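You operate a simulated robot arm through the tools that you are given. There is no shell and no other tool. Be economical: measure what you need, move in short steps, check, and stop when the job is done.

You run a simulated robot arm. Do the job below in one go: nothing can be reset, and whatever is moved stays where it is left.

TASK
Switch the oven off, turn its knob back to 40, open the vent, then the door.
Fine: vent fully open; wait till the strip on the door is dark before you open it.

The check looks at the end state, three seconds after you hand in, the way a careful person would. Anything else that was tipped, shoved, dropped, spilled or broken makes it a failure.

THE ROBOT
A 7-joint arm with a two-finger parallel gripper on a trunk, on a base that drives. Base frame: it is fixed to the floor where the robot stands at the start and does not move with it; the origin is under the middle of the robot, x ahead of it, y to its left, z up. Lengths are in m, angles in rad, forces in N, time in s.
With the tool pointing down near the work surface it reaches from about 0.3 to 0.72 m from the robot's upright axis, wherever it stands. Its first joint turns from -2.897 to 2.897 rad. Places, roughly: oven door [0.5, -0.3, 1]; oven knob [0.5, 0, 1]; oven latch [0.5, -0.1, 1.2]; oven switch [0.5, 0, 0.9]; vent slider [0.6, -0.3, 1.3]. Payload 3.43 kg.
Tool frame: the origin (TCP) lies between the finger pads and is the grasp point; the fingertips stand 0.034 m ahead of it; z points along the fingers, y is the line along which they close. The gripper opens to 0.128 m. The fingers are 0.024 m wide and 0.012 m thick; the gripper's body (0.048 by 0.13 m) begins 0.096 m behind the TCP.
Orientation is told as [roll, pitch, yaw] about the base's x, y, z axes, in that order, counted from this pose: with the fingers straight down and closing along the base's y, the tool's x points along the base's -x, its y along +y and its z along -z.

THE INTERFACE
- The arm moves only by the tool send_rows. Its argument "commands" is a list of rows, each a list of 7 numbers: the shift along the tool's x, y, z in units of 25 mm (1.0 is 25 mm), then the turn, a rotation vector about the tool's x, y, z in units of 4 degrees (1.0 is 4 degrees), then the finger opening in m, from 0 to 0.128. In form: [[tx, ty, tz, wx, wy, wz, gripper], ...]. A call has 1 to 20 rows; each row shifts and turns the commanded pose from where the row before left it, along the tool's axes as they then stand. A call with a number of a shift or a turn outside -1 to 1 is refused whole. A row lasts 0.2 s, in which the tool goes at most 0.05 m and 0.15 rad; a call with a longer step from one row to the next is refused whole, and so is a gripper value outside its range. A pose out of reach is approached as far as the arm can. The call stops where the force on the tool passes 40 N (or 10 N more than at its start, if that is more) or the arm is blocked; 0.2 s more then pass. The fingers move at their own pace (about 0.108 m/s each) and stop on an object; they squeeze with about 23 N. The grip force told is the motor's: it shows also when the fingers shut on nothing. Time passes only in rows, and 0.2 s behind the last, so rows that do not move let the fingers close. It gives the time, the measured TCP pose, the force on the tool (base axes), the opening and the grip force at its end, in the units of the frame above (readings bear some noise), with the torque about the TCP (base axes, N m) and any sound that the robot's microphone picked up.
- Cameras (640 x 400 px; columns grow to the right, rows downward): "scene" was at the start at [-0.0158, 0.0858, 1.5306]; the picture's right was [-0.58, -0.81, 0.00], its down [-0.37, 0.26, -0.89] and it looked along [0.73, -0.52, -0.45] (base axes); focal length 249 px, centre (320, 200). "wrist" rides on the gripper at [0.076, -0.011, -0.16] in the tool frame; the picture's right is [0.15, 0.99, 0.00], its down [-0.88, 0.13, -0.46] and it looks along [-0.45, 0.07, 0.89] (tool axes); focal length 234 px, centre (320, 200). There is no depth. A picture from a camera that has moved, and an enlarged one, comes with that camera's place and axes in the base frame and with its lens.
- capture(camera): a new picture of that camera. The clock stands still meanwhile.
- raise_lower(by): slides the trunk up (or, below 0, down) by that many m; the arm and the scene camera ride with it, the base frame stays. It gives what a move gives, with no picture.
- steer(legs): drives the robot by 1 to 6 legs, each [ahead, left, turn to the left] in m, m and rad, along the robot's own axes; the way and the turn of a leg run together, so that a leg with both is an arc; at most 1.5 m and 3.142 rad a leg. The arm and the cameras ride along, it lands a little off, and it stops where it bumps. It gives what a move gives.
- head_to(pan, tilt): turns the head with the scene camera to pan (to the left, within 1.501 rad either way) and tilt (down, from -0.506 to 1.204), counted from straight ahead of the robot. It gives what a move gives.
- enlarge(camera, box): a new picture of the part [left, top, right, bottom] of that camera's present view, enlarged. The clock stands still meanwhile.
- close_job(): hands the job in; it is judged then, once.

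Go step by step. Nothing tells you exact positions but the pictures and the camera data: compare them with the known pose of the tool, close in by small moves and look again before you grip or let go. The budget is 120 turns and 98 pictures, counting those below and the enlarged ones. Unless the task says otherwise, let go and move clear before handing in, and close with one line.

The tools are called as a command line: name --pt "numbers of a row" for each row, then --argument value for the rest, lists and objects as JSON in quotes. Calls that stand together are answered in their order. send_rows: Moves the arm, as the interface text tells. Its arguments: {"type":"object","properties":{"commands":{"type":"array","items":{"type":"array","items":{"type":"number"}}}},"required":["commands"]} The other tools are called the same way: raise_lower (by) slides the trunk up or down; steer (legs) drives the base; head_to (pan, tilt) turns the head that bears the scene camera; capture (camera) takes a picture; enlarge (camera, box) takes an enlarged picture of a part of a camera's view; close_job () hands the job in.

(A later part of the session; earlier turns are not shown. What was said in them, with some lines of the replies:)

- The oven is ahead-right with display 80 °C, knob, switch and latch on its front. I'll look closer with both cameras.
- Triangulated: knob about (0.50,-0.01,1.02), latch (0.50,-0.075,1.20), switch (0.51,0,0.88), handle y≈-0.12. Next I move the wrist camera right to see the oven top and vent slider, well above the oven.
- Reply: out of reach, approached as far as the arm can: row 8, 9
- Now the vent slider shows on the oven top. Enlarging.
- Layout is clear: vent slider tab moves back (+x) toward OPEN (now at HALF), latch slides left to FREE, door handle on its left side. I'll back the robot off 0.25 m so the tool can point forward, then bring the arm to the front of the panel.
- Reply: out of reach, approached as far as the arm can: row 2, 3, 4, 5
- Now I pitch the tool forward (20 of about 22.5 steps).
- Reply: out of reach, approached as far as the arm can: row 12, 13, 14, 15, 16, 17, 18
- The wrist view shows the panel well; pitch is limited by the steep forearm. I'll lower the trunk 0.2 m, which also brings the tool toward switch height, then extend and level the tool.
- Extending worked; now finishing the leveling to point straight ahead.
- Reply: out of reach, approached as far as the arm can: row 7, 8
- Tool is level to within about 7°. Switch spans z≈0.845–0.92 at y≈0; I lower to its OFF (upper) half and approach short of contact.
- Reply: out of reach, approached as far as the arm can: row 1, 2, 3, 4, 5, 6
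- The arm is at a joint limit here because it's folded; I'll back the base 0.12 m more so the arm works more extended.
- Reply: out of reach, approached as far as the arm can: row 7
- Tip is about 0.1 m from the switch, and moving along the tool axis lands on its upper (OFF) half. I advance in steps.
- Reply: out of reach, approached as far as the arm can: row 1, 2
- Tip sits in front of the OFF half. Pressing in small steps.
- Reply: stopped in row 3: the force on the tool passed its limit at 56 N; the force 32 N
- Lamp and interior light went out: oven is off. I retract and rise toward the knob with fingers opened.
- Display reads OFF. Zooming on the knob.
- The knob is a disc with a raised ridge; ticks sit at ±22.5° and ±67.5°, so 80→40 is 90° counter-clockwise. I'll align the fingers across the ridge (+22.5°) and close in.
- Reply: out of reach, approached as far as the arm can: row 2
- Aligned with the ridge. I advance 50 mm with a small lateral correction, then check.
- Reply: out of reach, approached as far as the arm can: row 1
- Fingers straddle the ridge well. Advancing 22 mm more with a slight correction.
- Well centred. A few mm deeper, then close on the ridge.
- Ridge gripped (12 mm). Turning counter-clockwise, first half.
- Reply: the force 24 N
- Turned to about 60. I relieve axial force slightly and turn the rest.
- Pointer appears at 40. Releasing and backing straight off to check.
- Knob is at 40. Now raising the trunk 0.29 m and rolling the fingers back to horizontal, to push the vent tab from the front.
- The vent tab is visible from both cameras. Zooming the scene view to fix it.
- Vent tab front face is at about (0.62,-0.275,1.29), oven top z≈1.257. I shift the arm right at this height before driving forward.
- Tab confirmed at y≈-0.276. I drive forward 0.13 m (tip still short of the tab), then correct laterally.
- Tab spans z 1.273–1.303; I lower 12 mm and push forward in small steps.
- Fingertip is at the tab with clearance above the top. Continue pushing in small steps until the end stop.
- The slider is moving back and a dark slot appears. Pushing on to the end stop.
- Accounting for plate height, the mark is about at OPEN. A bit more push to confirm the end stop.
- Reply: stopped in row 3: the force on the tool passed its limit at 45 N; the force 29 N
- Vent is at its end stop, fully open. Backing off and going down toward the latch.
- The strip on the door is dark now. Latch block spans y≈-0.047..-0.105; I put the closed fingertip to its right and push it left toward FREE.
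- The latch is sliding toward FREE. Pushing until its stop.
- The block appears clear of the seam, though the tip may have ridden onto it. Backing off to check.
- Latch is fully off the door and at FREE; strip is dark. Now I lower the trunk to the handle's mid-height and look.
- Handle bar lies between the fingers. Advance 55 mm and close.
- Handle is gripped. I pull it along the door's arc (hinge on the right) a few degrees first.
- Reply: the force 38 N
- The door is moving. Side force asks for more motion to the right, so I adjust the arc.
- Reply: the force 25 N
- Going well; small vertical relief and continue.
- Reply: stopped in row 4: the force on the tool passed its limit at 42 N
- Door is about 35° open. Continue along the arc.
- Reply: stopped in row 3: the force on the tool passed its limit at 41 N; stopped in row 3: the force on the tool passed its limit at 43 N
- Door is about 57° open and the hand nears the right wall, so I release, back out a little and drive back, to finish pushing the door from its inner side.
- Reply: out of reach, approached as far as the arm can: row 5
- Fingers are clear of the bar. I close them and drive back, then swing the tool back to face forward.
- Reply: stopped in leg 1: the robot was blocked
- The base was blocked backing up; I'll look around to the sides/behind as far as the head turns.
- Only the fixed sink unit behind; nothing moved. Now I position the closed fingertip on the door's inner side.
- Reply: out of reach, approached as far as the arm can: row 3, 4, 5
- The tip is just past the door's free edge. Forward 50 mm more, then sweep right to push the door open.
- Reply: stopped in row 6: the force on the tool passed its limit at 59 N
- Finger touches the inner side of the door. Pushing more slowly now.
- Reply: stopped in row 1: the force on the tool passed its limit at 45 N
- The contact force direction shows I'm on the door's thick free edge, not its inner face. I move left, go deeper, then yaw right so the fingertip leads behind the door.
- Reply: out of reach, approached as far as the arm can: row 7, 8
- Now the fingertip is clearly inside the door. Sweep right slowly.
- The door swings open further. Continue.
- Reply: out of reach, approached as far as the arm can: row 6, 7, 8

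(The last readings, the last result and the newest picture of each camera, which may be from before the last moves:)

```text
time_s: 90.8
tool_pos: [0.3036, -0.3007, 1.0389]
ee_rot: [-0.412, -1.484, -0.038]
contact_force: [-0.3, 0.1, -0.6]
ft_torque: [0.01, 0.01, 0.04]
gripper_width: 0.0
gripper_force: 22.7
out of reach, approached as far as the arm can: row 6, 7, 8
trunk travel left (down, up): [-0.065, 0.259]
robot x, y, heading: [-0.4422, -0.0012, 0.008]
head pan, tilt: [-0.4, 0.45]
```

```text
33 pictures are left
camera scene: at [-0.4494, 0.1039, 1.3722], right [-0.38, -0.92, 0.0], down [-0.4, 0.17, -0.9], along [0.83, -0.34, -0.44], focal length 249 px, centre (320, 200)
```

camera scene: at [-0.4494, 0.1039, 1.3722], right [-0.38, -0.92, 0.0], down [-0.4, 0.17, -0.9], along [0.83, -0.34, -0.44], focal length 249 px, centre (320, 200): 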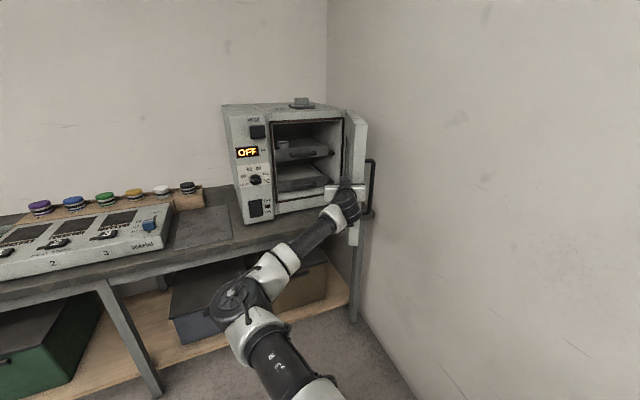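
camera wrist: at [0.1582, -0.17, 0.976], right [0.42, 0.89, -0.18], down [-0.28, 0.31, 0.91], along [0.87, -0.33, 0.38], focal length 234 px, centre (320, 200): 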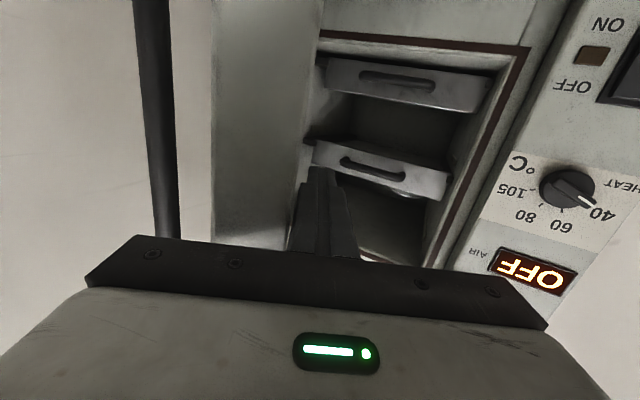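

The door is about fully open (≈90°). I move off it to the left and pull back.

send_rows --pt "0 1 0 0 0 0 0" --pt "0 1 0 0 0 0 0" --pt "0 1 0 0 0 0 0" --pt "0 0 -1 0 0 0 0" --pt "0 0 -1 0 0 0 0" --pt "0 0 -1 0 0 0 0" --pt "0 0 -1 0 0 0 0" --pt "0 0 -1 0 0 0 0" --pt "0 0 -1 0 0 0 0"

capture --camera "scene"

capture --camera "wrist"

```text
time_s: 92.8
tool_pos: [0.2026, -0.1688, 1.048]
ee_rot: [-0.424, -1.485, -0.025]
contact_force: [0.3, 0.1, -0.5]
ft_torque: [-0.04, 0.01, 0.02]
gripper_width: 0.0
gripper_force: 23.0
trunk travel left (down, up): [-0.065, 0.259]
robot x, y, heading: [-0.4402, 0.0046, 0.007]
head pan, tilt: [-0.4, 0.45]
```

```text
32 pictures are left
camera scene: at [-0.4492, 0.1038, 1.3723], right [-0.38, -0.92, 0.0], down [-0.4, 0.17, -0.9], along [0.83, -0.34, -0.44], focal length 249 px, centre (320, 200)
```

scene: 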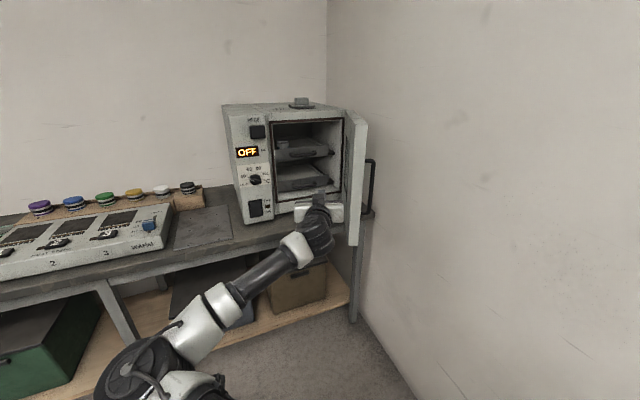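

```text
31 pictures are left
camera wrist: at [0.0463, -0.1093, 0.985], right [0.41, 0.89, -0.18], down [-0.28, 0.31, 0.91], along [0.87, -0.33, 0.38], focal length 234 px, centre (320, 200)
```

wrist: 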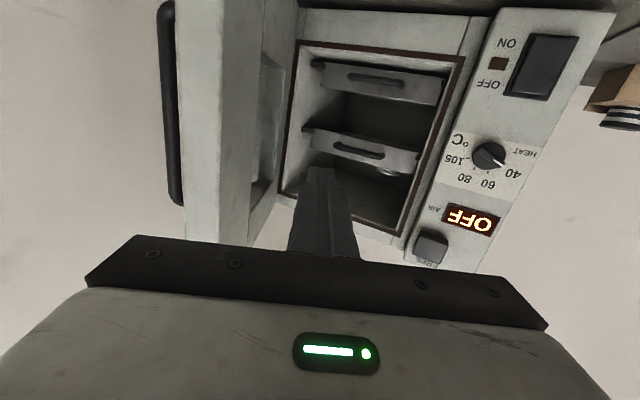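

Door stays open. Final check of knob, switch, vent and latch.

enlarge --camera "scene" --box '[220, 90, 300, 225]'

enlarge --camera "scene" --box '[260, 90, 340, 130]'

enlarge --camera "wrist" --box '[430, 110, 560, 200]'

```text
2.96 times, centred on (260, 158) of scene
camera zoom: at [-0.4492, 0.1038, 1.3723], right [-0.38, -0.92, 0.0], down [-0.4, 0.17, -0.9], along [0.83, -0.34, -0.44], focal length 738 px, centre (498, 326)
```

zoom: 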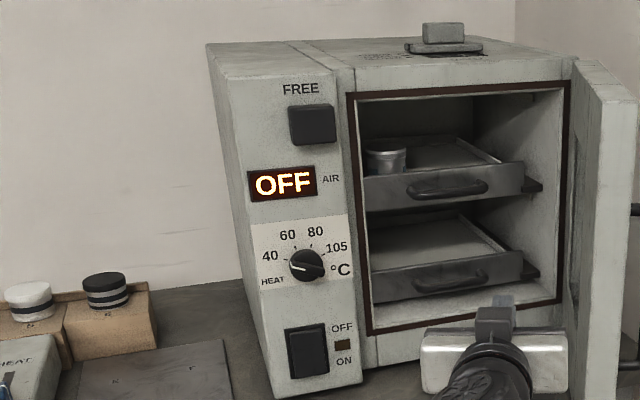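

```text
8.00 times, centred on (300, 110) of scene
camera zoom: at [-0.4492, 0.1038, 1.3723], right [-0.38, -0.92, 0.0], down [-0.4, 0.17, -0.9], along [0.83, -0.34, -0.44], focal length 1993 px, centre (480, 920)
```

zoom: 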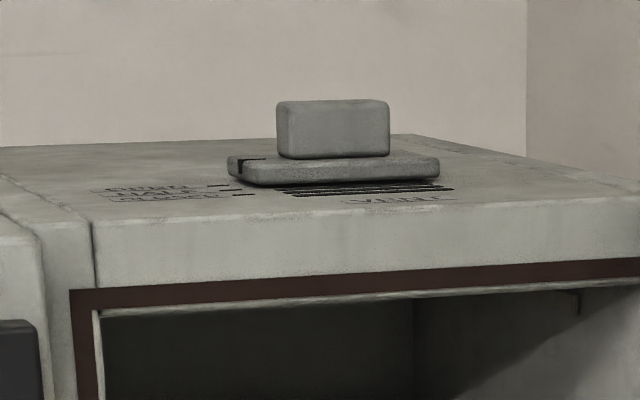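

```text
4.44 times, centred on (495, 155) of wrist
camera zoom: at [0.0463, -0.1093, 0.985], right [0.41, 0.89, -0.18], down [-0.28, 0.31, 0.91], along [0.87, -0.33, 0.38], focal length 1041 px, centre (-458, 400)
```

zoom: 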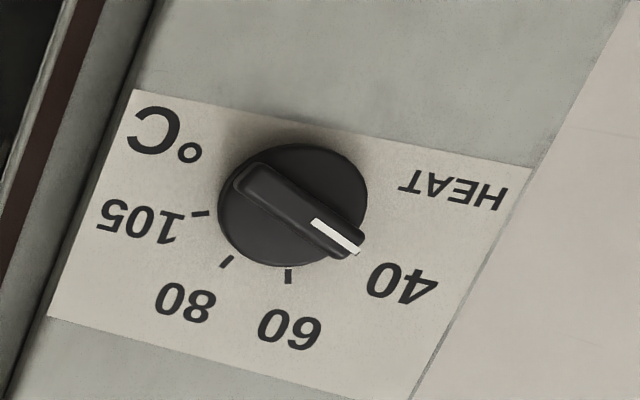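

Checking the knob pointer against the 40 tick more closely.

enlarge --camera "scene" --box '[240, 165, 275, 190]'

```text
16.00 times, centred on (258, 178) of scene
camera zoom: at [-0.4492, 0.1038, 1.3723], right [-0.38, -0.92, 0.0], down [-0.4, 0.17, -0.9], along [0.83, -0.34, -0.44], focal length 3986 px, centre (1320, 560)
```

zoom: 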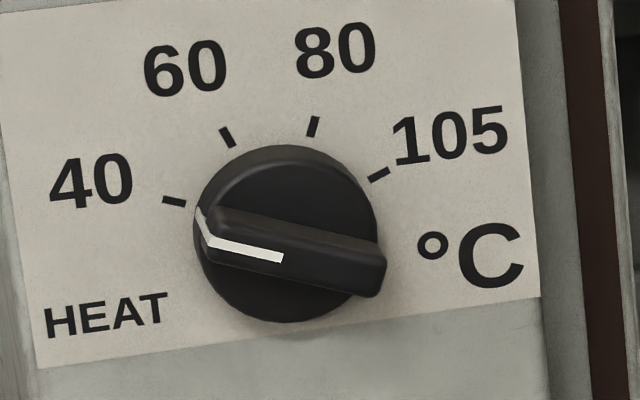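

All is in place: the display reads OFF, the pointer is on the 40 tick, the vent is at its open stop, the door is wide open and the arm is clear. Handing in.

close_job

```text
The job is handed in.
```

The oven is switched off, its knob is at 40, the vent is fully open, and the door was opened to about 90° after the strip went dark.
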